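You operate a simulated robot arm through the tools that you are given. There is no shell and no other tool.

The job below is to be done with a simulated robot arm. You get a single attempt, and the scene is never put back.

TASK
Wash the crate in the stand from the red socket.
Fine: push the brass coupling home, gauge in its green band, valve shut once the crate is clean; leave the guard shut and the crate in place.

It is judged by the outcome, as a careful person would: the job done as asked, and still so three seconds after it is handed in. It fails if anything else is knocked over, pushed out of place, dropped, spilled or broken.

THE ROBOT
A 6-joint arm with a two-finger parallel gripper, fixed in place. Base frame: the origin is on the floor under the middle of its stand, x ahead of it, y to its left, z up. Units: mm, rad, N and s.
With the tool pointing down near the work surface it reaches from about 280 to 680 mm from the base axis. Its first joint turns from -2.897 to 2.897 rad. Payload 4.1 kg.
The tool frame sits at the grasp point between the pads (the TCP): z along the fingers, y along the line on which they close. The tips reach 23 mm beyond it. The gripper opens to 94 mm. The fingers are 38 mm wide and 10 mm thick; the gripper's body (54 by 96 mm) begins 39 mm behind the TCP.
Orientation is that of the tool frame in the base frame, as [roll, pitch, yaw] about the fixed x, y, z axes, in that order (R = Rz(yaw) Ry(pitch) Rx(roll)). With the fingers straight down and closing along the base's y, the tool's x points along the base's -x, its y along +y and its z along -z.

THE INTERFACE
- The arm moves only by the tool arm_command. Its argument "steps" is a list of rows, each an object (a shift or turn left out is 0, a gripper value left out holds the last) with "translation": the shift along the base's x, y, z in mm, a list of three; "dr": the turn, a rotation vector about the base's x, y, z in rad, a list of three; "gripper": the gripper command, from -1 (shut) to 1 (fully open), values between in proportion. In form: [{"translation": [tx, ty, tz], "dr": [rx, ry, rz], "gripper": gripper}, ...]. A call has 1 to 20 rows; each row shifts and turns the commanded pose from where the row before left it. A row lasts 0.2 s, in which the tool goes at most 50 mm and 0.15 rad; a call with a longer step from one row to the next is refused whole, and so is a gripper value outside its range. A pose out of reach is approached as far as the arm can. The call stops where the force on the tool passes 40 N (or 10 N more than at its start, if that is more) or the arm is blocked; 0.2 s more then pass. Each finger travels about 45 mm/s and halts on what it meets, pressing with about 20 N; the grip force reading is that of the motor and also rises with nothing between the fingers. The clock runs only during rows and for 0.2 s after the last one: add rows that do not move to give the fingers time. The reply holds the time, the measured pose of the TCP, the force on the tool along the base axes, the opening and the grip force, in the units named above and with some noise, with the torque about the TCP (base axes, N m) and any sound that the robot's microphone picked up, and new pictures: "show" is both (left out), scene, wrist or none.
- Cameras (640 x 400 px; columns grow to the right, rows downward): "scene" is fixed at [50.8, 501.3, 1597]; the picture's right is [-0.73, -0.68, 0.00], its down [-0.45, 0.48, -0.75] and it looks along [0.51, -0.55, -0.66] (base axes); focal length 328 px, centre (320, 200). "wrist" rides on the gripper at [86, 16, -74] in the tool frame; the picture's right is [-0.18, 0.98, 0.00], its down [-0.58, -0.11, -0.81] and it looks along [-0.79, -0.15, 0.59] (tool axes); focal length 243 px, centre (320, 200). There is no depth. A picture from a camera that has moved, and an enlarged one, comes with that camera's place and axes in the base frame and with its lens.
- raise_lower(by): slides the trunk up (or, below 0, down) by that many mm; the arm rides with it, the base frame stays. It gives what a move gives, with no picture.
- enlarge(camera, box): a new picture of the part [left, top, right, bottom] of that camera's present view, enlarged. It takes no simulated time.
- job_done(): hands the job in; it is judged then, once.

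Places have to be worked out from the pictures, the camera data and where the tool is seen. Open the gripper and draw the arm clear of the work before you hand the job in, unless the task says otherwise.

The tools are called after "Emit:" by a JSON object that holds its "api" and its "payload". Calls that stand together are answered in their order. arm_command: Moves the arm, as the interface text tells. Its arguments: {"type":"object","properties":{"steps":{"type":"array"},"show":{"type":"string","enum":["both","scene","wrist","none"]}},"required":["steps"]} The other tools are called the same way: raise_lower (by) moves the trunk up or down; enlarge (camera, box) takes an enlarged picture of a part of a camera's view; job_done () hands the job in.

At the start:

```text
time_s: 0.0
position: [289.7, 66.5, 1320.9]
tcp_rot: [-3.141, 0.0, -3.14]
wrist_force: [0.1, 0.3, 0.1]
moment: [-0.02, 0.02, 0.01]
grip_width: 94.1
finger_force: 0.0
trunk travel left (down, up): [-525.0, 65.0]
```

scene: 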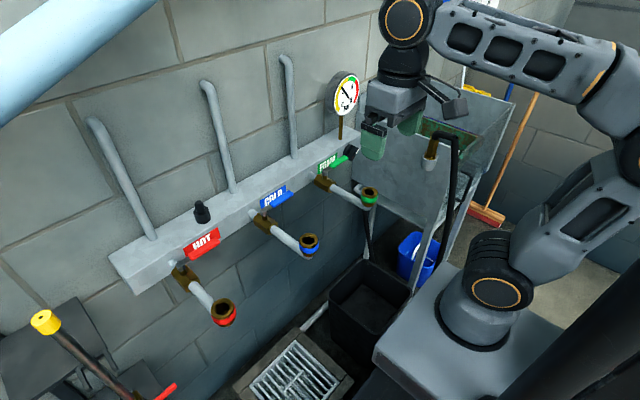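
wrist: 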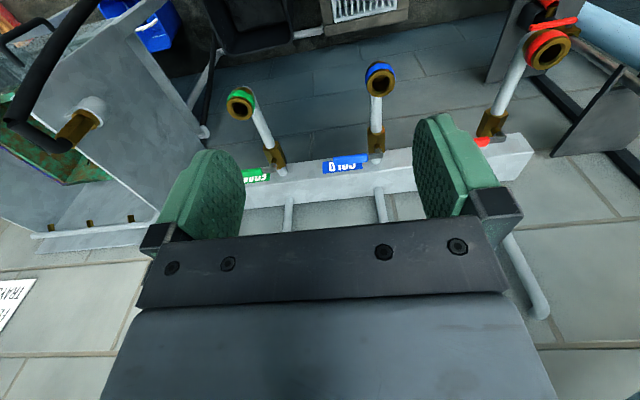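

I'll start by looking closer at the parts of the scene: the manifold with three sockets, the gauge, the stand with the crate and the hose, before moving anything.

Emit:
{"api": "enlarge", "payload": {"camera": "scene", "box": [300, 50, 520, 260]}}

Emit:
{"api": "enlarge", "payload": {"camera": "scene", "box": [100, 160, 340, 340]}}

Emit:
{"api": "enlarge", "payload": {"camera": "scene", "box": [0, 280, 240, 400]}}

Emit:
{"api": "enlarge", "payload": {"camera": "wrist", "box": [0, 0, 300, 260]}}

Emit:
{"api": "enlarge", "payload": {"camera": "wrist", "box": [340, 0, 640, 260]}}

```text
1.90 times, centred on (410, 155) of scene
camera zoom: at [50.8, 501.3, 1597.0], right [-0.73, -0.68, 0.0], down [-0.45, 0.48, -0.75], along [0.51, -0.55, -0.66], focal length 625 px, centre (149, 286)
```

zoom: 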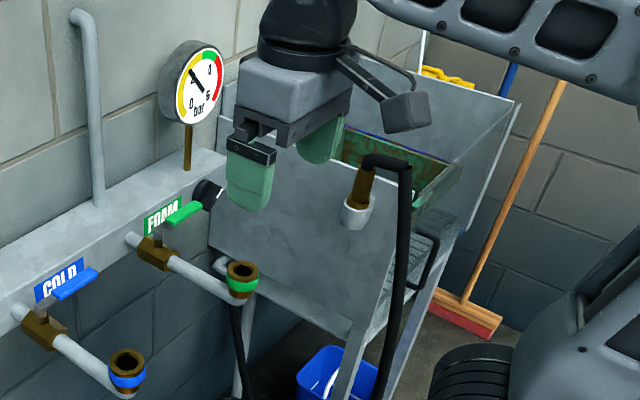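

```text
2.22 times, centred on (220, 250) of scene
camera zoom: at [50.8, 501.3, 1597.0], right [-0.73, -0.68, 0.0], down [-0.45, 0.48, -0.75], along [0.51, -0.55, -0.66], focal length 729 px, centre (542, 89)
```

zoom: 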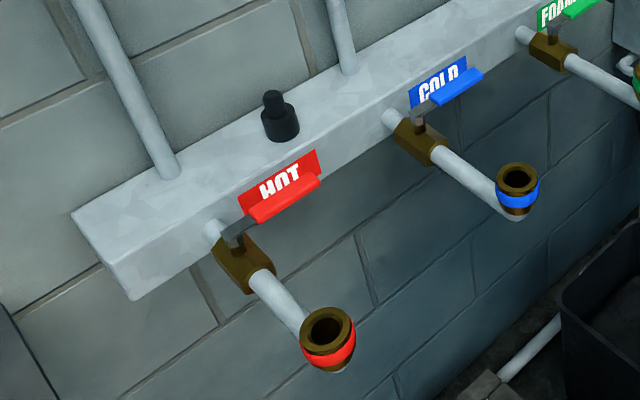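

```text
2.67 times, centred on (120, 340) of scene
camera zoom: at [50.8, 501.3, 1597.0], right [-0.73, -0.68, 0.0], down [-0.45, 0.48, -0.75], along [0.51, -0.55, -0.66], focal length 874 px, centre (853, -173)
```

zoom: 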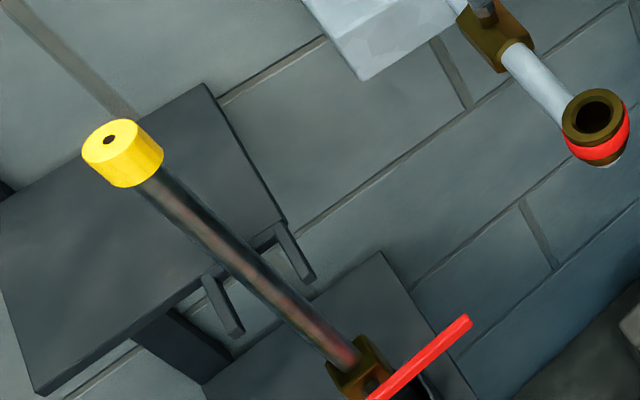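

```text
1.54 times, centred on (150, 130) of wrist
camera zoom: at [204.6, 82.0, 1393.4], right [0.18, 0.98, 0.0], down [0.58, -0.11, 0.81], along [0.79, -0.15, -0.59], focal length 373 px, centre (582, 308)
```

zoom: 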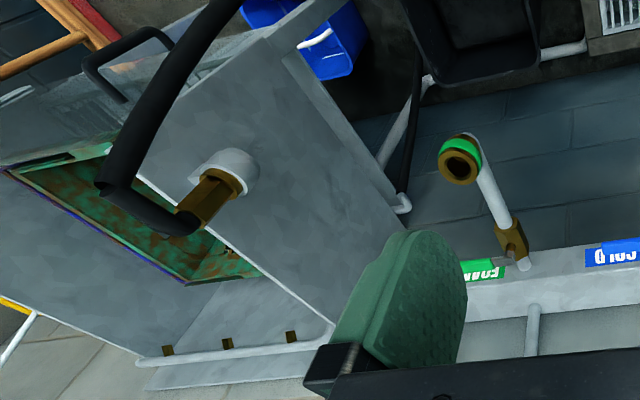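

```text
1.54 times, centred on (490, 130) of wrist
camera zoom: at [204.6, 82.0, 1393.4], right [0.18, 0.98, 0.0], down [0.58, -0.11, 0.81], along [0.79, -0.15, -0.59], focal length 373 px, centre (58, 308)
```

zoom: 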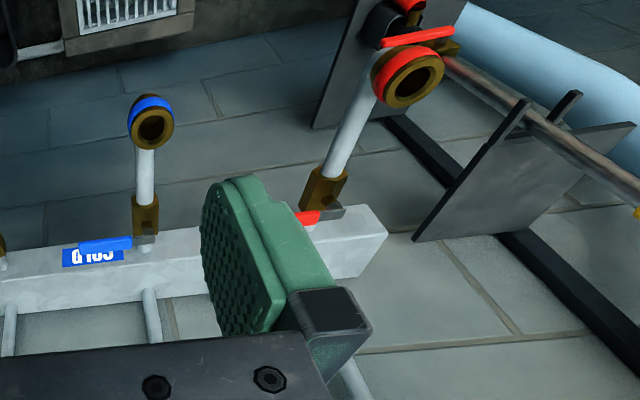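

The sockets triangulate to roughly red (417, 379, 1018), blue (421, 140, 1013) and green (433, -110, 1000), and the parked coupling to about (340, -245, 1130). I'll take closer looks at the gauge, the knobs and the parked coupling.

Emit:
{"api": "enlarge", "payload": {"camera": "scene", "box": [310, 60, 380, 130]}}

Emit:
{"api": "enlarge", "payload": {"camera": "scene", "box": [300, 130, 390, 220]}}

Emit:
{"api": "enlarge", "payload": {"camera": "scene", "box": [400, 90, 520, 210]}}

Emit:
{"api": "enlarge", "payload": {"camera": "scene", "box": [150, 180, 260, 290]}}

Emit:
{"api": "enlarge", "payload": {"camera": "wrist", "box": [0, 40, 160, 240]}}

Emit:
{"api": "enlarge", "payload": {"camera": "wrist", "box": [480, 0, 640, 130]}}

```text
5.71 times, centred on (345, 95) of scene
camera zoom: at [50.8, 501.3, 1597.0], right [-0.73, -0.68, 0.0], down [-0.45, 0.48, -0.75], along [0.51, -0.55, -0.66], focal length 1874 px, centre (177, 800)
```

zoom: 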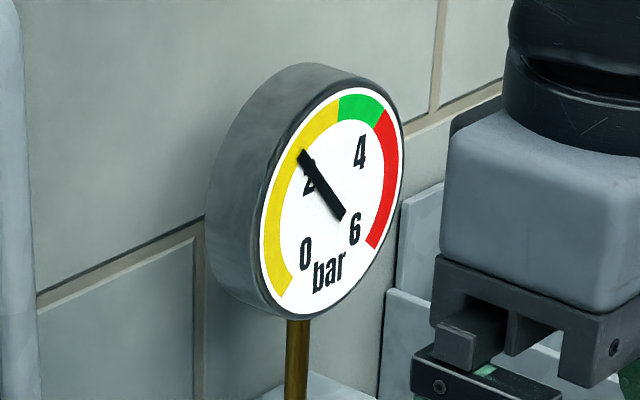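

```text
4.44 times, centred on (345, 175) of scene
camera zoom: at [50.8, 501.3, 1597.0], right [-0.73, -0.68, 0.0], down [-0.45, 0.48, -0.75], along [0.51, -0.55, -0.66], focal length 1457 px, centre (209, 311)
```

zoom: 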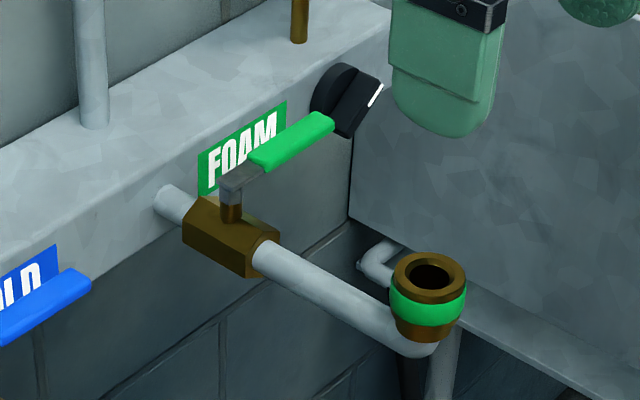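

```text
3.33 times, centred on (460, 150) of scene
camera zoom: at [50.8, 501.3, 1597.0], right [-0.73, -0.68, 0.0], down [-0.45, 0.48, -0.75], along [0.51, -0.55, -0.66], focal length 1093 px, centre (-147, 367)
```

zoom: 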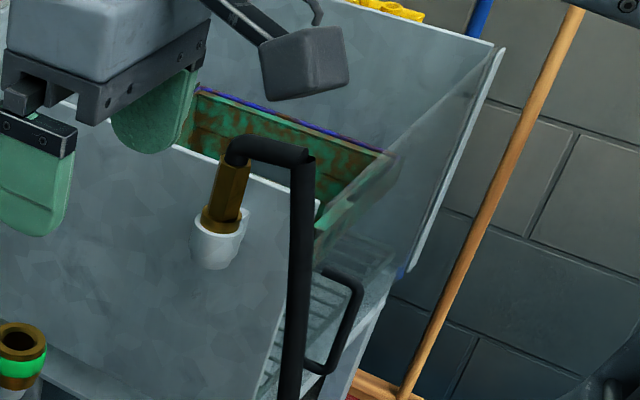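

```text
3.64 times, centred on (205, 235) of scene
camera zoom: at [50.8, 501.3, 1597.0], right [-0.73, -0.68, 0.0], down [-0.45, 0.48, -0.75], along [0.51, -0.55, -0.66], focal length 1192 px, centre (738, 73)
```

zoom: 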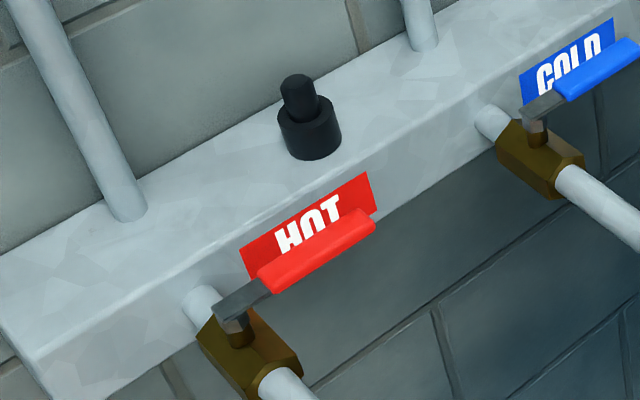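

```text
2.00 times, centred on (80, 140) of wrist
camera zoom: at [204.6, 82.0, 1393.4], right [0.18, 0.98, 0.0], down [0.58, -0.11, 0.81], along [0.79, -0.15, -0.59], focal length 485 px, centre (800, 320)
```

zoom: 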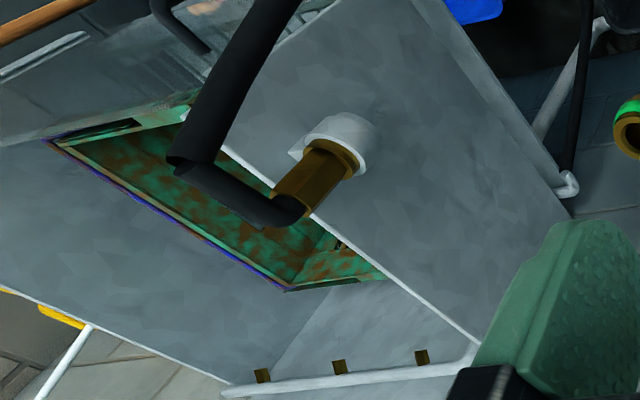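

```text
3.08 times, centred on (560, 65) of wrist
camera zoom: at [204.6, 82.0, 1393.4], right [0.18, 0.98, 0.0], down [0.58, -0.11, 0.81], along [0.79, -0.15, -0.59], focal length 746 px, centre (-418, 615)
```

zoom: 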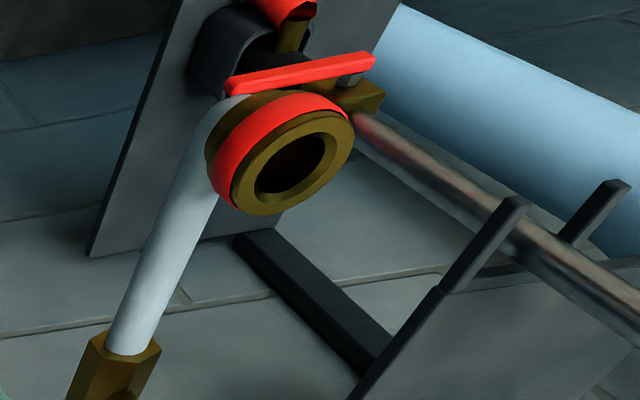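

The gauge sits near 2 bar (yellow), green is about 3.3–4, and a black knob with a white pointer on the manifold end looks like the regulator. All three levers lie across their pipes, which means shut. I'll move the wrist camera over to see the parked coupling better, staying high.

Emit:
{"api": "arm_command", "payload": {"steps": [{"translation": [-10, -40, 10], "dr": [0, 0, -0.12]}, {"translation": [-10, -40, 10], "dr": [0, 0, -0.12]}, {"translation": [-10, -40, 10], "dr": [0, 0, -0.12]}, {"translation": [0, -30, 0], "dr": [0, 0, -0.12]}, {"translation": [0, 0, 0]}, {"translation": [0, 0, 0]}], "show": "both"}}

```text
time_s: 1.4
position: [259.7, -84.9, 1349.7]
tcp_rot: [-3.14, 0.0, 2.663]
wrist_force: [-0.3, 0.4, -0.6]
moment: [-0.02, 0.03, 0.01]
grip_width: 94.0
finger_force: 0.1
trunk travel left (down, up): [-525.0, 65.0]
camera wrist: at [191.5, -30.1, 1423.4], right [0.62, 0.79, 0.0], down [0.47, -0.37, 0.81], along [0.63, -0.5, -0.59], focal length 243 px, centre (320, 200)
```

scene: 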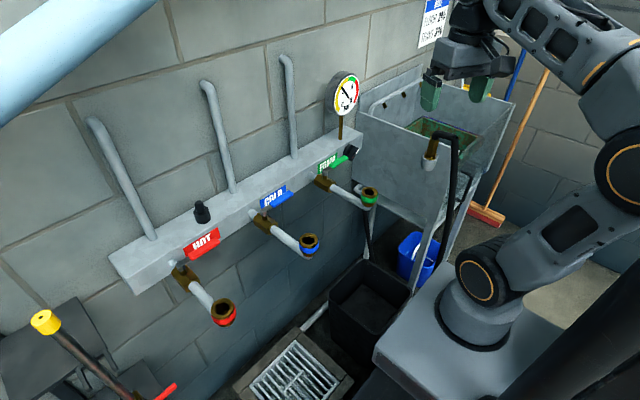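
wrist: 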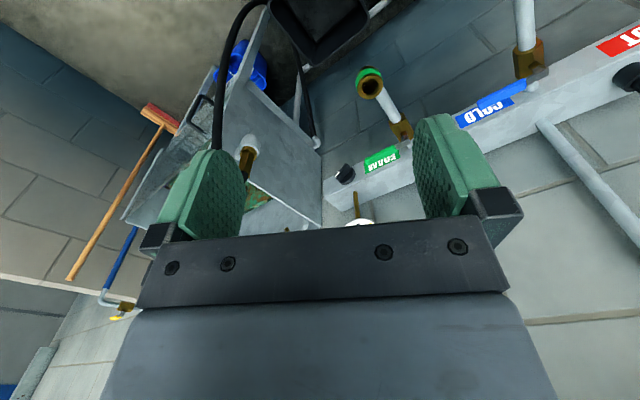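

Emit:
{"api": "enlarge", "payload": {"camera": "scene", "box": [340, 60, 540, 260]}}

Emit:
{"api": "enlarge", "payload": {"camera": "scene", "box": [395, 110, 485, 200]}}

Emit:
{"api": "enlarge", "payload": {"camera": "wrist", "box": [180, 20, 340, 240]}}

Emit:
{"api": "enlarge", "payload": {"camera": "wrist", "box": [310, 50, 420, 230]}}

Emit:
{"api": "enlarge", "payload": {"camera": "scene", "box": [400, 0, 480, 60]}}

```text
2.00 times, centred on (440, 160) of scene
camera zoom: at [50.8, 501.3, 1597.0], right [-0.73, -0.68, 0.0], down [-0.45, 0.48, -0.75], along [0.51, -0.55, -0.66], focal length 656 px, centre (80, 280)
```

zoom: 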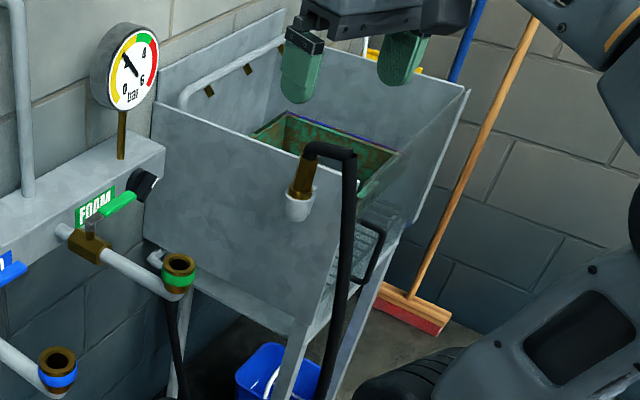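

```text
4.44 times, centred on (440, 155) of scene
camera zoom: at [50.8, 501.3, 1597.0], right [-0.73, -0.68, 0.0], down [-0.45, 0.48, -0.75], along [0.51, -0.55, -0.66], focal length 1457 px, centre (-213, 400)
```

zoom: 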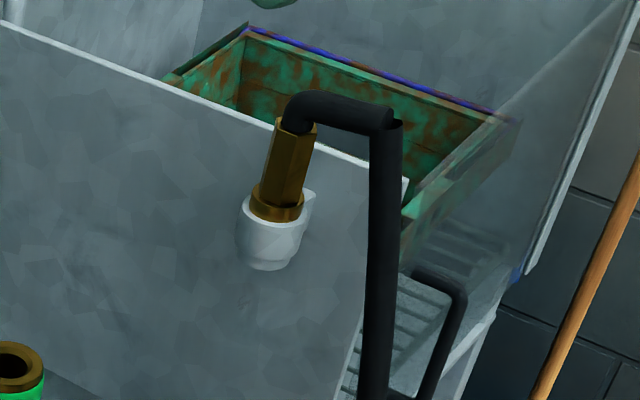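

```text
1.82 times, centred on (260, 130) of wrist
camera zoom: at [191.5, -30.1, 1423.4], right [0.62, 0.79, 0.0], down [0.47, -0.37, 0.81], along [0.63, -0.5, -0.59], focal length 441 px, centre (429, 327)
```

zoom: 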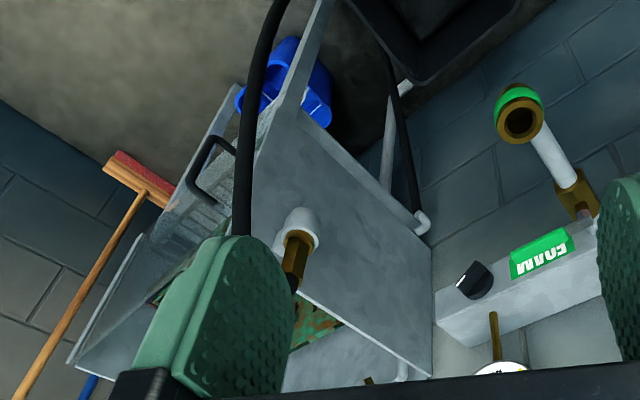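

```text
2.22 times, centred on (365, 140) of wrist
camera zoom: at [191.5, -30.1, 1423.4], right [0.62, 0.79, 0.0], down [0.47, -0.37, 0.81], along [0.63, -0.5, -0.59], focal length 539 px, centre (220, 333)
```

zoom: 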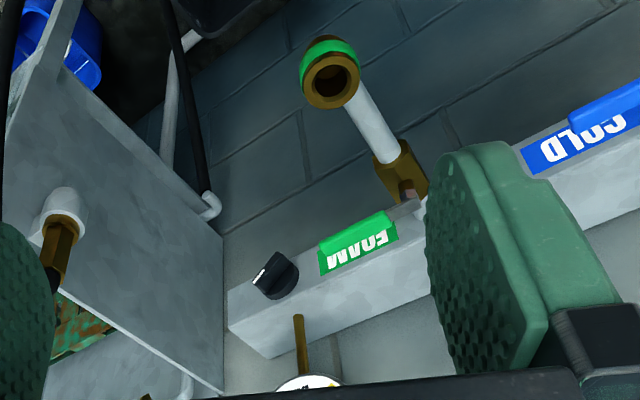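

```text
6.67 times, centred on (440, 30) of scene
camera zoom: at [50.8, 501.3, 1597.0], right [-0.73, -0.68, 0.0], down [-0.45, 0.48, -0.75], along [0.51, -0.55, -0.66], focal length 2186 px, centre (-480, 1333)
```

zoom: 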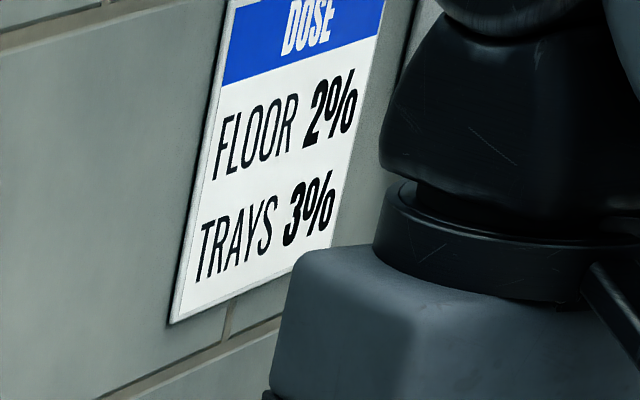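

Triangulating from both wrist views puts the coupling's flange at about (402, -408, 990), its hex rising to about z 1060, and the hose leaving the top toward the robot (-x) before dropping. I'll bring the wrist camera above and in front of it, staying well clear at z 1200, to measure accurately.

Emit:
{"api": "arm_command", "payload": {"steps": [{"translation": [7, -40, -15], "dr": [0, 0, 0.06]}, {"translation": [7, -40, -15], "dr": [0, 0, 0.06]}, {"translation": [7, -40, -15], "dr": [0, 0, 0.06]}, {"translation": [7, -40, -15], "dr": [0, 0, 0.06]}, {"translation": [7, -40, -15], "dr": [0, 0, 0.06]}, {"translation": [7, -40, -15], "dr": [0, 0, 0.06]}, {"translation": [7, -40, -20], "dr": [0, 0, 0.06]}, {"translation": [7, -35, -20], "dr": [0, 0, 0.06]}, {"translation": [0, 0, 0]}, {"translation": [0, 0, 0]}], "show": "both"}}

```text
time_s: 3.6
position: [315.5, -399.2, 1218.0]
tcp_rot: [3.141, 0.0, 3.141]
wrist_force: [-0.5, -0.6, -0.5]
moment: [-0.01, 0.04, 0.02]
grip_width: 93.7
finger_force: 0.0
trunk travel left (down, up): [-525.0, 65.0]
camera wrist: at [230.1, -382.7, 1292.5], right [0.18, 0.98, 0.0], down [0.58, -0.11, 0.81], along [0.79, -0.15, -0.59], focal length 243 px, centre (320, 200)
```

scene: 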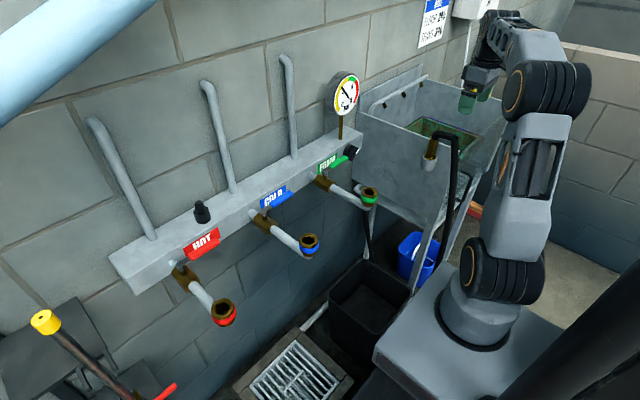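
wrist: 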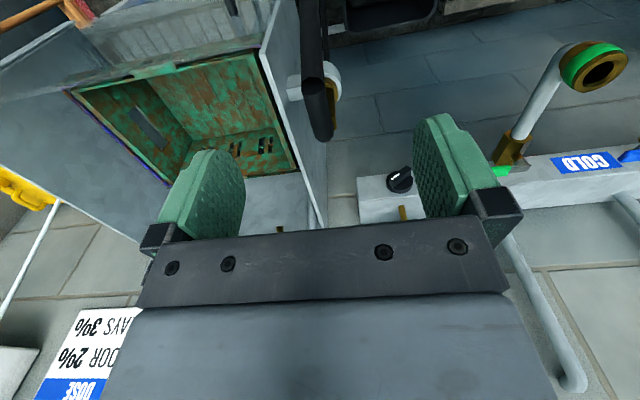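

Emit:
{"api": "enlarge", "payload": {"camera": "wrist", "box": [230, 0, 420, 240]}}

Emit:
{"api": "enlarge", "payload": {"camera": "wrist", "box": [0, 0, 330, 260]}}

Emit:
{"api": "enlarge", "payload": {"camera": "scene", "box": [340, 60, 540, 300]}}

```text
1.67 times, centred on (325, 120) of wrist
camera zoom: at [230.1, -382.7, 1292.5], right [0.18, 0.98, 0.0], down [0.58, -0.11, 0.81], along [0.79, -0.15, -0.59], focal length 404 px, centre (312, 333)
```

zoom: 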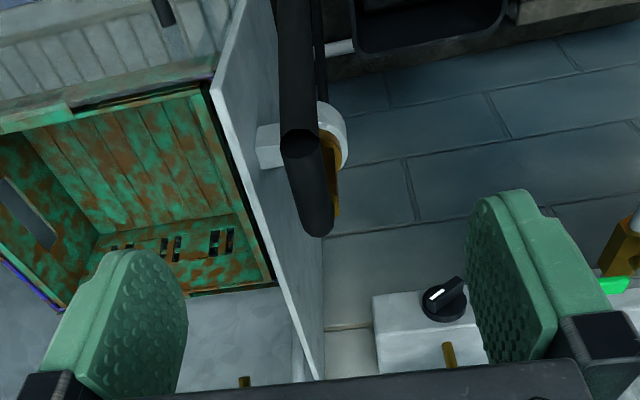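

```text
1.54 times, centred on (165, 130) of wrist
camera zoom: at [230.1, -382.7, 1292.5], right [0.18, 0.98, 0.0], down [0.58, -0.11, 0.81], along [0.79, -0.15, -0.59], focal length 373 px, centre (558, 308)
```

zoom: 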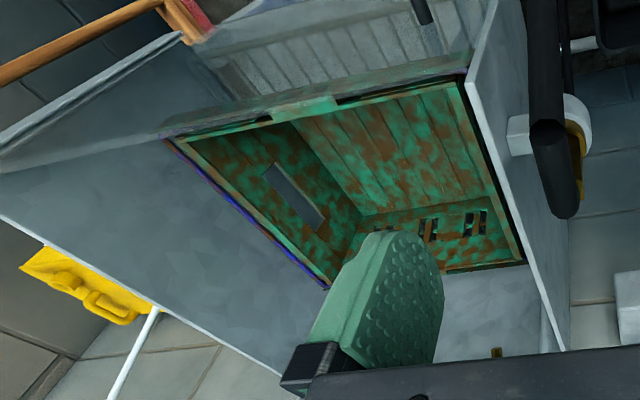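

```text
1.67 times, centred on (440, 180) of scene
camera zoom: at [50.8, 501.3, 1597.0], right [-0.73, -0.68, 0.0], down [-0.45, 0.48, -0.75], along [0.51, -0.55, -0.66], focal length 546 px, centre (120, 233)
```

zoom: 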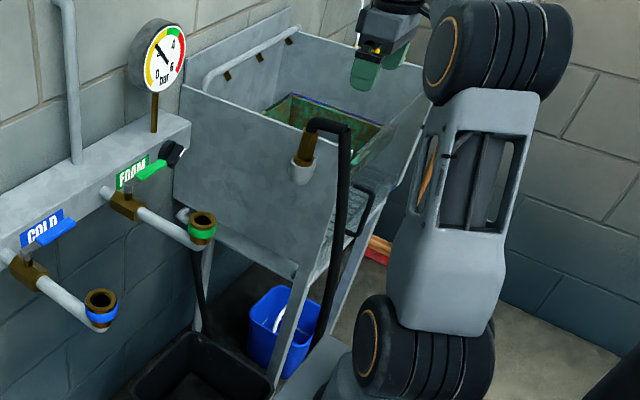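

The coupling axis reads about x≈400, y≈-408, with the hose elbow running toward -x at z≈1080. The stand wall is roughly 35–45 mm beyond it in -y. I'll move directly above with the fingers pre-set to about 52 mm and look again.

Emit:
{"api": "arm_command", "payload": {"steps": [{"translation": [22, -1, 0], "gripper": 0.1}, {"translation": [22, -1, 0]}, {"translation": [22, -1, -10]}, {"translation": [20, -2, -20]}, {"translation": [0, 0, -20]}, {"translation": [0, 0, 0]}, {"translation": [0, 0, 0]}], "show": "both"}}

```text
time_s: 5.2
position: [401.9, -404.6, 1170.8]
tcp_rot: [-3.142, -0.001, 3.141]
wrist_force: [0.6, 0.2, -0.4]
moment: [0.0, 0.0, 0.01]
grip_width: 52.0
finger_force: 0.1
trunk travel left (down, up): [-525.0, 65.0]
camera wrist: at [316.4, -388.2, 1243.6], right [0.18, 0.98, 0.0], down [0.58, -0.11, 0.81], along [0.79, -0.15, -0.59], focal length 243 px, centre (320, 200)
```

scene: 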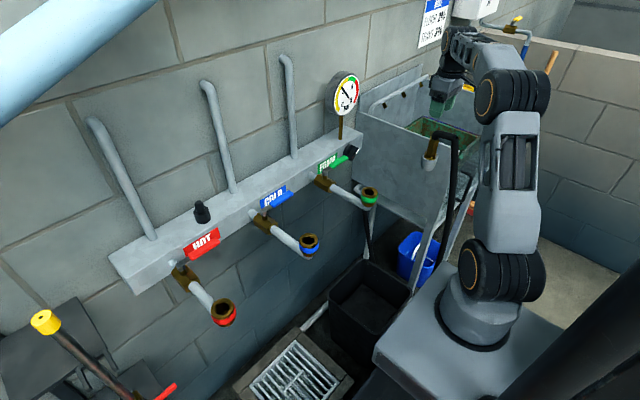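
wrist: 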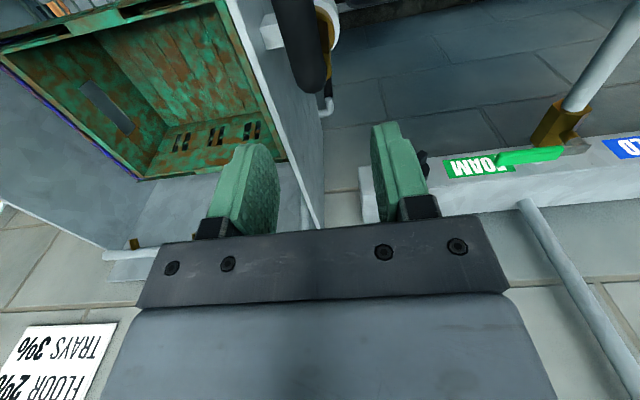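

Emit:
{"api": "enlarge", "payload": {"camera": "wrist", "box": [200, 0, 420, 240]}}

Emit:
{"api": "enlarge", "payload": {"camera": "scene", "box": [400, 60, 500, 220]}}

```text
1.67 times, centred on (310, 120) of wrist
camera zoom: at [316.4, -388.2, 1243.6], right [0.18, 0.98, 0.0], down [0.58, -0.11, 0.81], along [0.79, -0.15, -0.59], focal length 404 px, centre (337, 333)
```

zoom: 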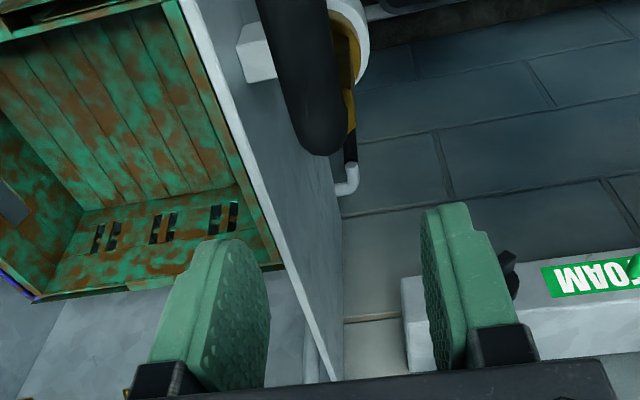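

```text
2.50 times, centred on (450, 140) of scene
camera zoom: at [50.8, 501.3, 1597.0], right [-0.73, -0.68, 0.0], down [-0.45, 0.48, -0.75], along [0.51, -0.55, -0.66], focal length 820 px, centre (-5, 350)
```

zoom: 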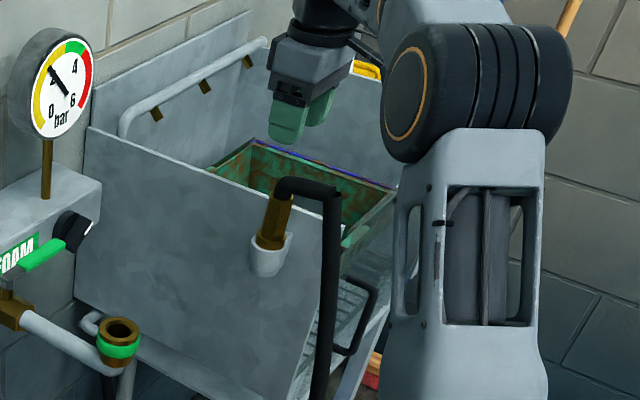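

The hose elbow's centre works out to about (400, -410, 1076), its top near z 1088. The stand wall's outer face is at y≈-450 and its top at z≈1028. I'll descend with the fingers straddling the elbow to about z 1100 and check before going to the grip height.

Emit:
{"api": "arm_command", "payload": {"steps": [{"translation": [0, -5, -20]}, {"translation": [0, 0, -25]}, {"translation": [0, 0, -25]}, {"translation": [0, 0, 0]}, {"translation": [0, 0, 0]}], "show": "both"}}

Emit:
{"api": "enlarge", "payload": {"camera": "wrist", "box": [200, 0, 440, 240]}}

Emit:
{"api": "enlarge", "payload": {"camera": "scene", "box": [390, 80, 490, 190]}}

```text
time_s: 6.4
position: [402.3, -408.8, 1099.4]
tcp_rot: [3.141, -0.002, -3.141]
wrist_force: [-0.3, 0.1, 0.5]
moment: [0.0, 0.01, -0.02]
grip_width: 51.7
finger_force: 0.0
trunk travel left (down, up): [-525.0, 65.0]
camera wrist: at [316.9, -393.3, 1173.3], right [0.18, 0.98, 0.0], down [0.58, -0.11, 0.81], along [0.79, -0.15, -0.59], focal length 243 px, centre (320, 200)
```

scene: 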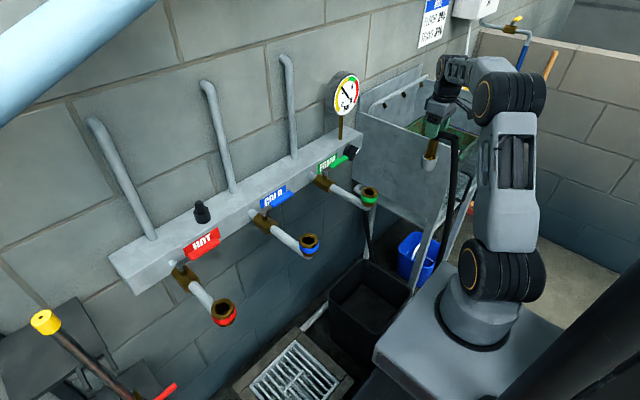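
wrist: 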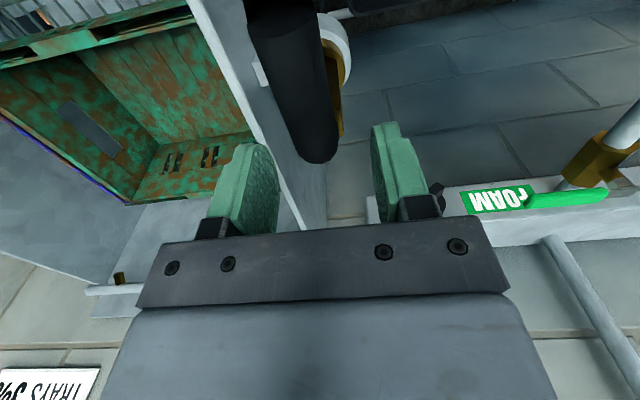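

```text
1.67 times, centred on (320, 120) of wrist
camera zoom: at [316.9, -393.3, 1173.3], right [0.18, 0.98, 0.0], down [0.58, -0.11, 0.81], along [0.79, -0.15, -0.59], focal length 404 px, centre (320, 333)
```

zoom: 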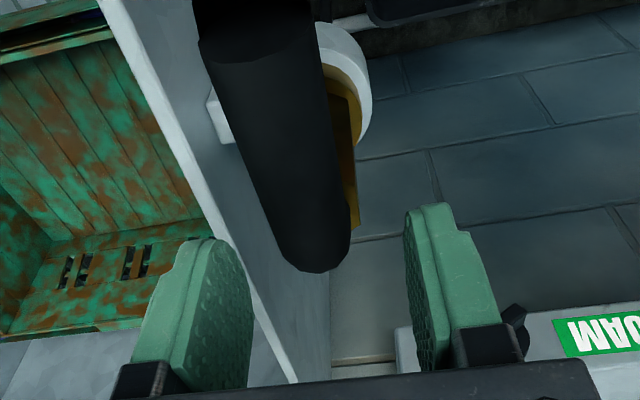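

```text
3.64 times, centred on (440, 135) of scene
camera zoom: at [50.8, 501.3, 1597.0], right [-0.73, -0.68, 0.0], down [-0.45, 0.48, -0.75], along [0.51, -0.55, -0.66], focal length 1192 px, centre (-116, 436)
```

zoom: 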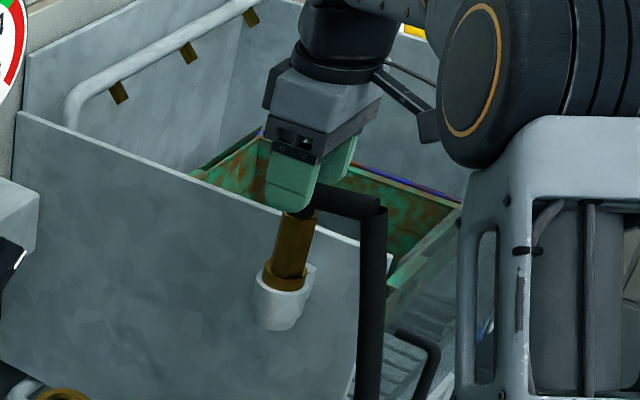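

The fingers straddle the hose elbow evenly and the elbow's top is near z 1084, so TCP z≈1054 leaves about 8 mm under the gripper body. I'll descend and close on the hex.

Emit:
{"api": "arm_command", "payload": {"steps": [{"translation": [-1, -1.5, -20]}, {"translation": [0, 0, -15]}, {"translation": [0, 0, -10]}, {"translation": [0, 0, 0]}, {"translation": [0, 0, 0], "gripper": -0.3}, {"translation": [0, 0, 0], "gripper": -1}, {"translation": [0, 0, 0]}, {"translation": [0, 0, 0]}], "show": "both"}}

Emit:
{"api": "enlarge", "payload": {"camera": "wrist", "box": [200, 0, 440, 240]}}

Emit:
{"api": "enlarge", "payload": {"camera": "scene", "box": [390, 80, 490, 190]}}

```text
time_s: 8.2
position: [400.5, -410.8, 1054.7]
tcp_rot: [-3.141, 0.0, 3.141]
wrist_force: [0.1, 0.6, 0.3]
moment: [-0.01, 0.01, -0.01]
grip_width: 31.9
finger_force: 20.0
trunk travel left (down, up): [-525.0, 65.0]
camera wrist: at [315.5, -394.2, 1128.3], right [0.18, 0.98, 0.0], down [0.58, -0.11, 0.81], along [0.79, -0.15, -0.59], focal length 243 px, centre (320, 200)
```

scene: 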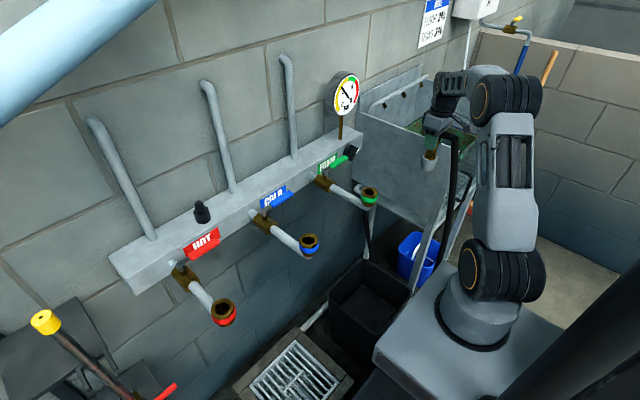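
wrist: 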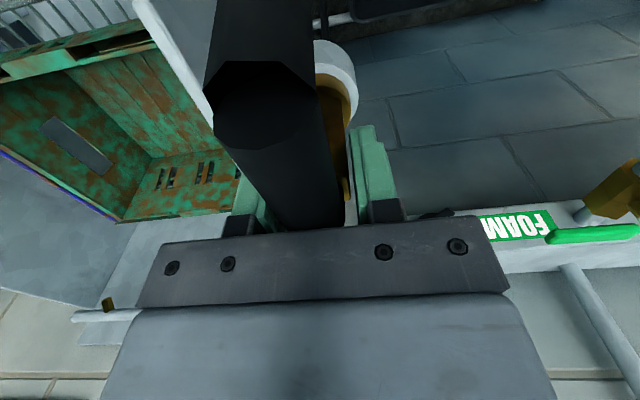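

```text
1.67 times, centred on (320, 120) of wrist
camera zoom: at [315.5, -394.2, 1128.3], right [0.18, 0.98, 0.0], down [0.58, -0.11, 0.81], along [0.79, -0.15, -0.59], focal length 404 px, centre (320, 333)
```

zoom: 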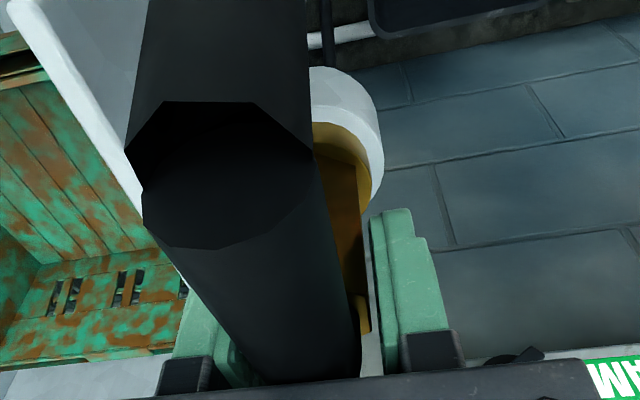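

```text
3.64 times, centred on (440, 135) of scene
camera zoom: at [50.8, 501.3, 1597.0], right [-0.73, -0.68, 0.0], down [-0.45, 0.48, -0.75], along [0.51, -0.55, -0.66], focal length 1192 px, centre (-116, 436)
```

zoom: 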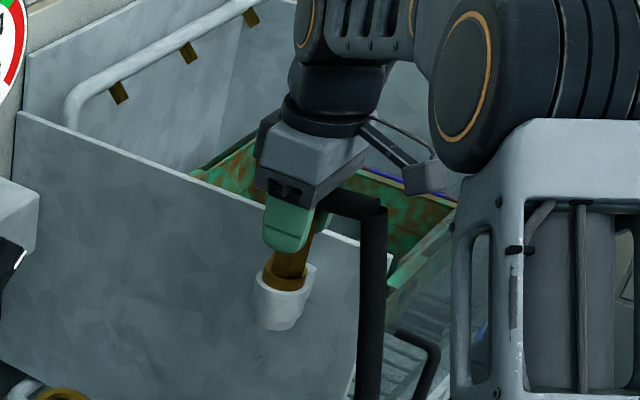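

The grip holds at 31.9 mm with 20 N on the brass hex. I'll lift it straight out of the holder in small steps and watch the force.

Emit:
{"api": "arm_command", "payload": {"steps": [{"translation": [0, 0, 5]}, {"translation": [0, 0, 10]}, {"translation": [0, 0, 15]}, {"translation": [0, 0, 15]}, {"translation": [0, 0, 15]}, {"translation": [0, 0, 0]}], "show": "both"}}

Emit:
{"api": "enlarge", "payload": {"camera": "scene", "box": [390, 80, 490, 190]}}

```text
time_s: 9.6
position: [401.8, -410.2, 1114.7]
tcp_rot: [3.14, -0.001, -3.141]
wrist_force: [0.3, -0.5, -4.4]
moment: [0.0, -0.08, -0.05]
grip_width: 31.6
finger_force: 19.7
trunk travel left (down, up): [-525.0, 65.0]
camera wrist: at [315.9, -394.5, 1188.8], right [0.18, 0.98, 0.0], down [0.58, -0.11, 0.81], along [0.79, -0.15, -0.59], focal length 243 px, centre (320, 200)
```

scene: 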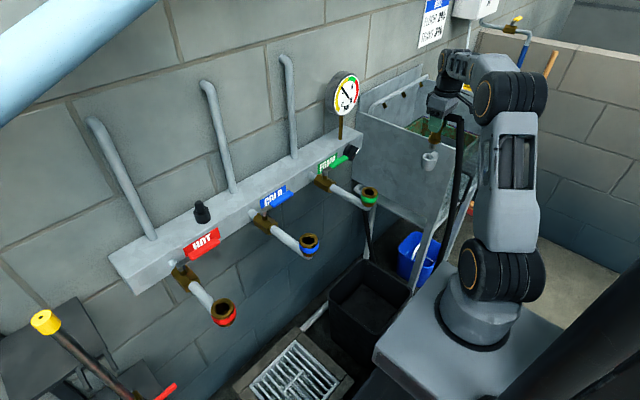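
wrist: 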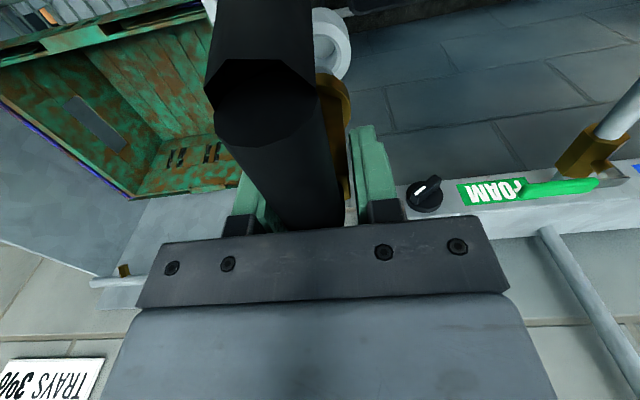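

```text
3.64 times, centred on (440, 135) of scene
camera zoom: at [50.8, 501.3, 1597.0], right [-0.73, -0.68, 0.0], down [-0.45, 0.48, -0.75], along [0.51, -0.55, -0.66], focal length 1192 px, centre (-116, 436)
```

zoom: 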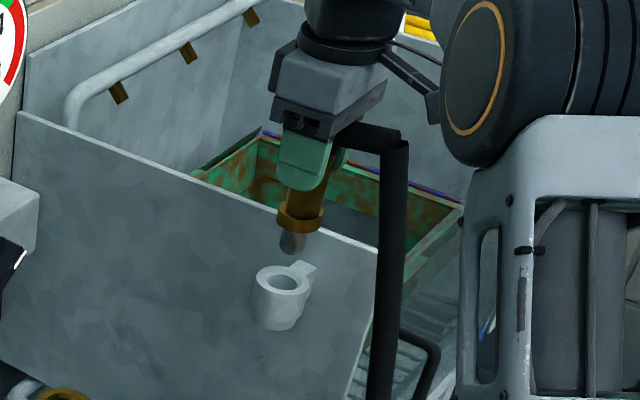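

The coupling is free of the holder, showing a grey spigot about 40 mm below the flange, with only about 4 N of weight on the tool. I'll raise to about z 1170 and carry it gently toward +y at x≈405, watching for hose drag.

Emit:
{"api": "arm_command", "payload": {"steps": [{"translation": [0, 0, 20]}, {"translation": [0, 5, 20]}, {"translation": [0, 15, 15]}, {"translation": [0, 25, 5]}, {"translation": [0, 30, 0]}, {"translation": [0, 30, 0]}, {"translation": [0, 30, 0]}, {"translation": [0, 30, 0]}, {"translation": [0, 30, 0]}, {"translation": [0, 30, 0]}, {"translation": [0, 30, 0]}, {"translation": [0, 30, 0]}, {"translation": [0, 25, 0]}, {"translation": [0, 15, 0]}, {"translation": [0, 0, 0]}], "show": "both"}}

```text
time_s: 12.8
position: [401.8, -86.6, 1174.6]
tcp_rot: [3.141, -0.001, -3.141]
wrist_force: [-0.6, 0.3, -4.5]
moment: [-0.02, -0.07, -0.01]
grip_width: 31.5
finger_force: 19.3
trunk travel left (down, up): [-525.0, 65.0]
camera wrist: at [316.2, -69.7, 1247.9], right [0.18, 0.98, 0.0], down [0.58, -0.11, 0.81], along [0.79, -0.15, -0.59], focal length 243 px, centre (320, 200)
```

scene: 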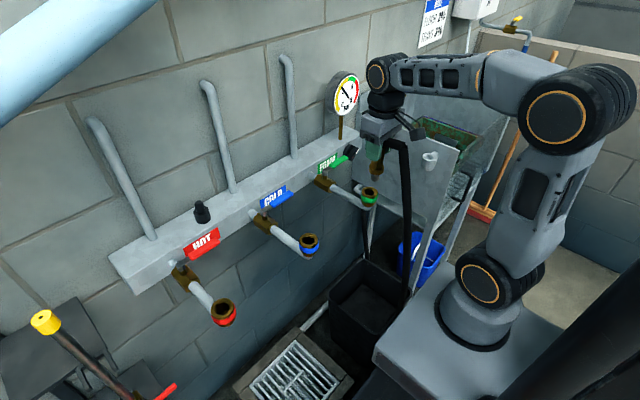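
wrist: 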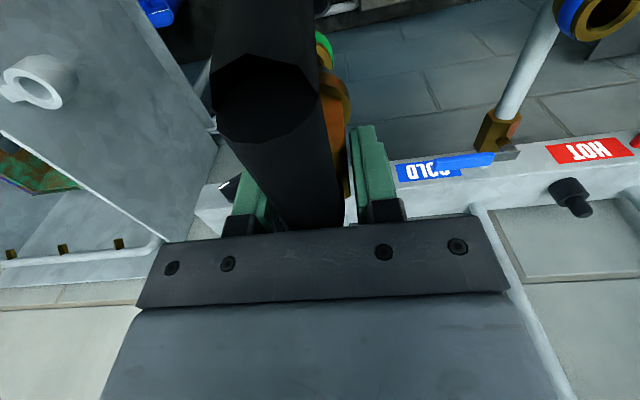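

The hose hangs freely and the load is steady at 4.5 N. I'll look closely here, since the coupling sits near the green socket and this shows its proportions.

Emit:
{"api": "enlarge", "payload": {"camera": "scene", "box": [320, 90, 440, 220]}}

Emit:
{"api": "enlarge", "payload": {"camera": "scene", "box": [150, 230, 270, 350]}}

Emit:
{"api": "enlarge", "payload": {"camera": "wrist", "box": [180, 0, 640, 240]}}

```text
3.08 times, centred on (380, 155) of scene
camera zoom: at [50.8, 501.3, 1597.0], right [-0.73, -0.68, 0.0], down [-0.45, 0.48, -0.75], along [0.51, -0.55, -0.66], focal length 1009 px, centre (135, 338)
```

zoom: 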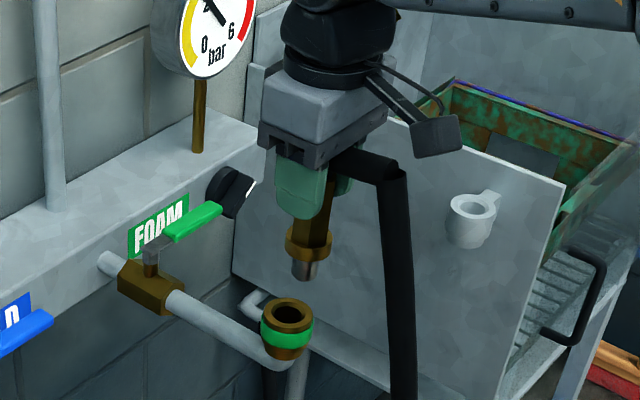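

```text
3.33 times, centred on (210, 290) of scene
camera zoom: at [50.8, 501.3, 1597.0], right [-0.73, -0.68, 0.0], down [-0.45, 0.48, -0.75], along [0.51, -0.55, -0.66], focal length 1093 px, centre (687, -100)
```

zoom: 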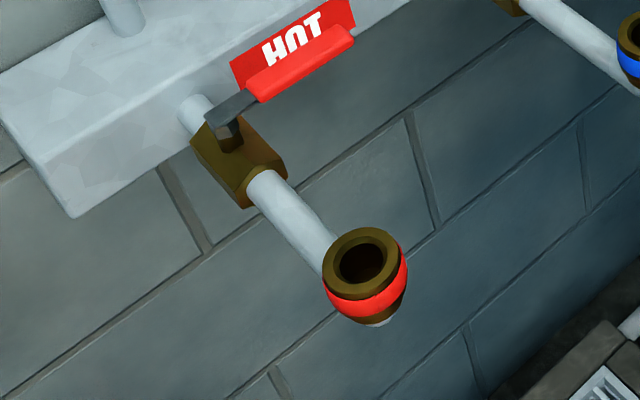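

```text
1.39 times, centred on (410, 120) of wrist
camera zoom: at [316.2, -69.7, 1247.9], right [0.18, 0.98, 0.0], down [0.58, -0.11, 0.81], along [0.79, -0.15, -0.59], focal length 338 px, centre (195, 311)
```

zoom: 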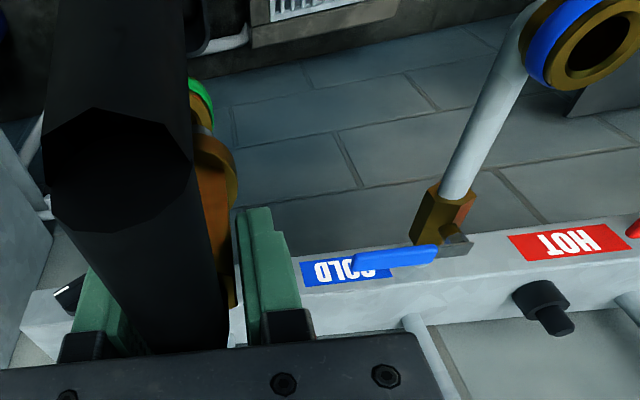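

Consistent numbers: the sockets sit at x≈420, y≈-100 / 143 / 381, top z≈1018, and the coupling's flange is 63 mm and its spigot tip 101 mm below the TCP. I'll carry on to above the red socket at the same height.

Emit:
{"api": "arm_command", "payload": {"steps": [{"translation": [0, 15, 0]}, {"translation": [0, 25, 0]}, {"translation": [0, 30, 0]}, {"translation": [0, 30, 0]}, {"translation": [0, 30, 0]}, {"translation": [0, 30, 0]}, {"translation": [0, 30, 0]}, {"translation": [2, 30, 0]}, {"translation": [2, 30, 0]}, {"translation": [2, 30, 0]}, {"translation": [2, 30, 0]}, {"translation": [2, 30, 0]}, {"translation": [2, 30, 0]}, {"translation": [2, 30, 0]}, {"translation": [2, 30, 0]}, {"translation": [2, 25, 0]}, {"translation": [0, 13, 0]}, {"translation": [0, 0, 0]}, {"translation": [0, 0, 0]}], "show": "both"}}

Emit:
{"api": "enlarge", "payload": {"camera": "scene", "box": [140, 190, 300, 350]}}

Emit:
{"api": "enlarge", "payload": {"camera": "wrist", "box": [180, 0, 440, 240]}}

```text
time_s: 16.8
position: [419.1, 382.5, 1173.9]
tcp_rot: [-3.14, 0.0, -3.14]
wrist_force: [0.0, 0.6, -4.3]
moment: [0.0, -0.04, -0.04]
grip_width: 31.8
finger_force: 20.1
trunk travel left (down, up): [-525.0, 65.0]
camera wrist: at [333.5, 399.0, 1248.4], right [0.18, 0.98, 0.0], down [0.58, -0.11, 0.81], along [0.79, -0.15, -0.59], focal length 243 px, centre (320, 200)
```

scene: 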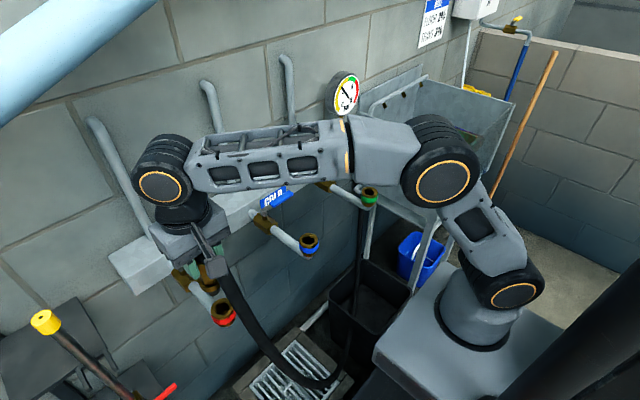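
wrist: 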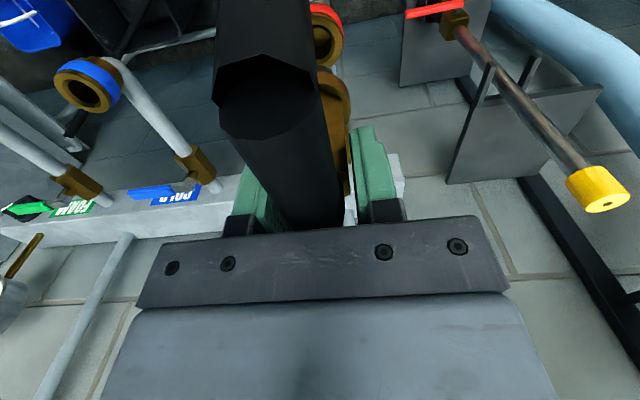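

```text
2.50 times, centred on (220, 270) of scene
camera zoom: at [50.8, 501.3, 1597.0], right [-0.73, -0.68, 0.0], down [-0.45, 0.48, -0.75], along [0.51, -0.55, -0.66], focal length 820 px, centre (570, 25)
```

zoom: 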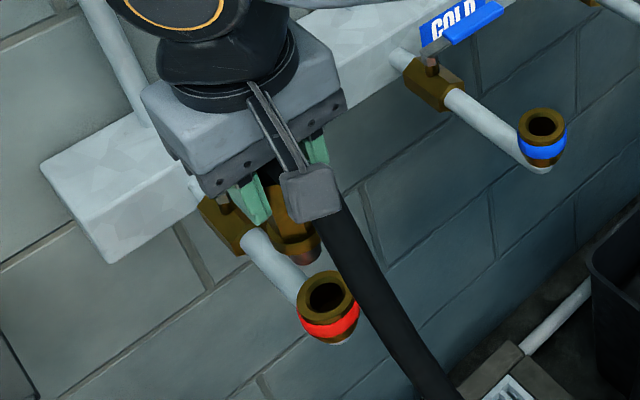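

```text
1.67 times, centred on (310, 120) of wrist
camera zoom: at [333.5, 399.0, 1248.4], right [0.18, 0.98, 0.0], down [0.58, -0.11, 0.81], along [0.79, -0.15, -0.59], focal length 404 px, centre (337, 333)
```

zoom: 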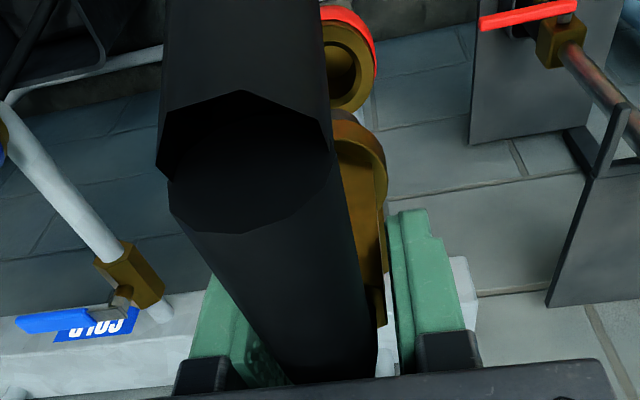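

The coupling hangs over the red socket, which triangulates to (418–420, 378–382). I'll centre on (419.5, 380.5) and lower until the spigot tip is about 12 mm above the rim, then check the alignment.

Emit:
{"api": "arm_command", "payload": {"steps": [{"translation": [0.5, -2, -15]}, {"translation": [0, 0, -15]}, {"translation": [0, 0, -10]}, {"translation": [0, 0, 0]}, {"translation": [0, 0, 0]}], "show": "both"}}

Emit:
{"api": "enlarge", "payload": {"camera": "scene", "box": [180, 250, 280, 340]}}

Emit:
{"api": "enlarge", "payload": {"camera": "wrist", "box": [260, 0, 440, 160]}}

```text
time_s: 18.0
position: [420.9, 380.1, 1133.5]
tcp_rot: [3.141, 0.001, 3.141]
wrist_force: [-0.6, 0.3, -5.3]
moment: [0.0, -0.08, -0.02]
grip_width: 31.7
finger_force: 19.8
trunk travel left (down, up): [-525.0, 65.0]
camera wrist: at [334.2, 396.7, 1208.1], right [0.18, 0.98, 0.0], down [0.58, -0.11, 0.81], along [0.79, -0.15, -0.59], focal length 243 px, centre (320, 200)
```

scene: 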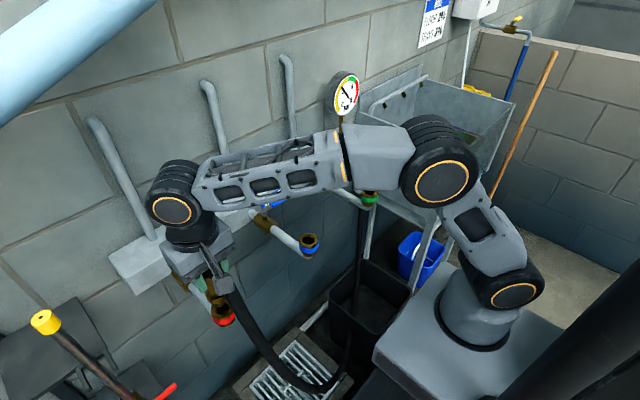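
wrist: 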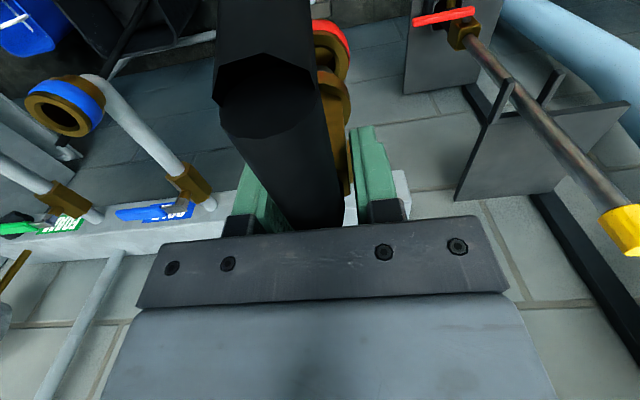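

```text
4.44 times, centred on (230, 295) of scene
camera zoom: at [50.8, 501.3, 1597.0], right [-0.73, -0.68, 0.0], down [-0.45, 0.48, -0.75], along [0.51, -0.55, -0.66], focal length 1457 px, centre (720, -222)
```

zoom: 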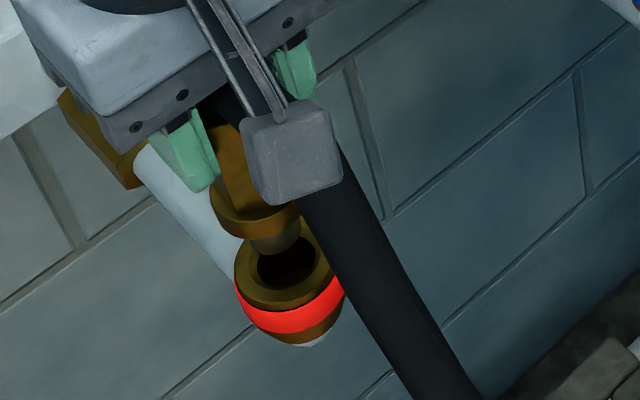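

```text
2.50 times, centred on (350, 80) of wrist
camera zoom: at [334.2, 396.7, 1208.1], right [0.18, 0.98, 0.0], down [0.58, -0.11, 0.81], along [0.79, -0.15, -0.59], focal length 606 px, centre (245, 500)
```

zoom: 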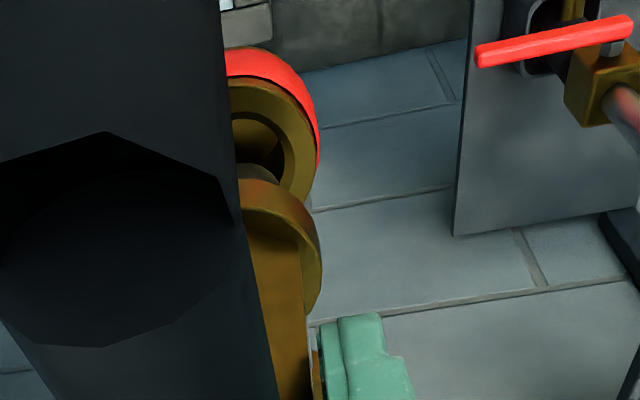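

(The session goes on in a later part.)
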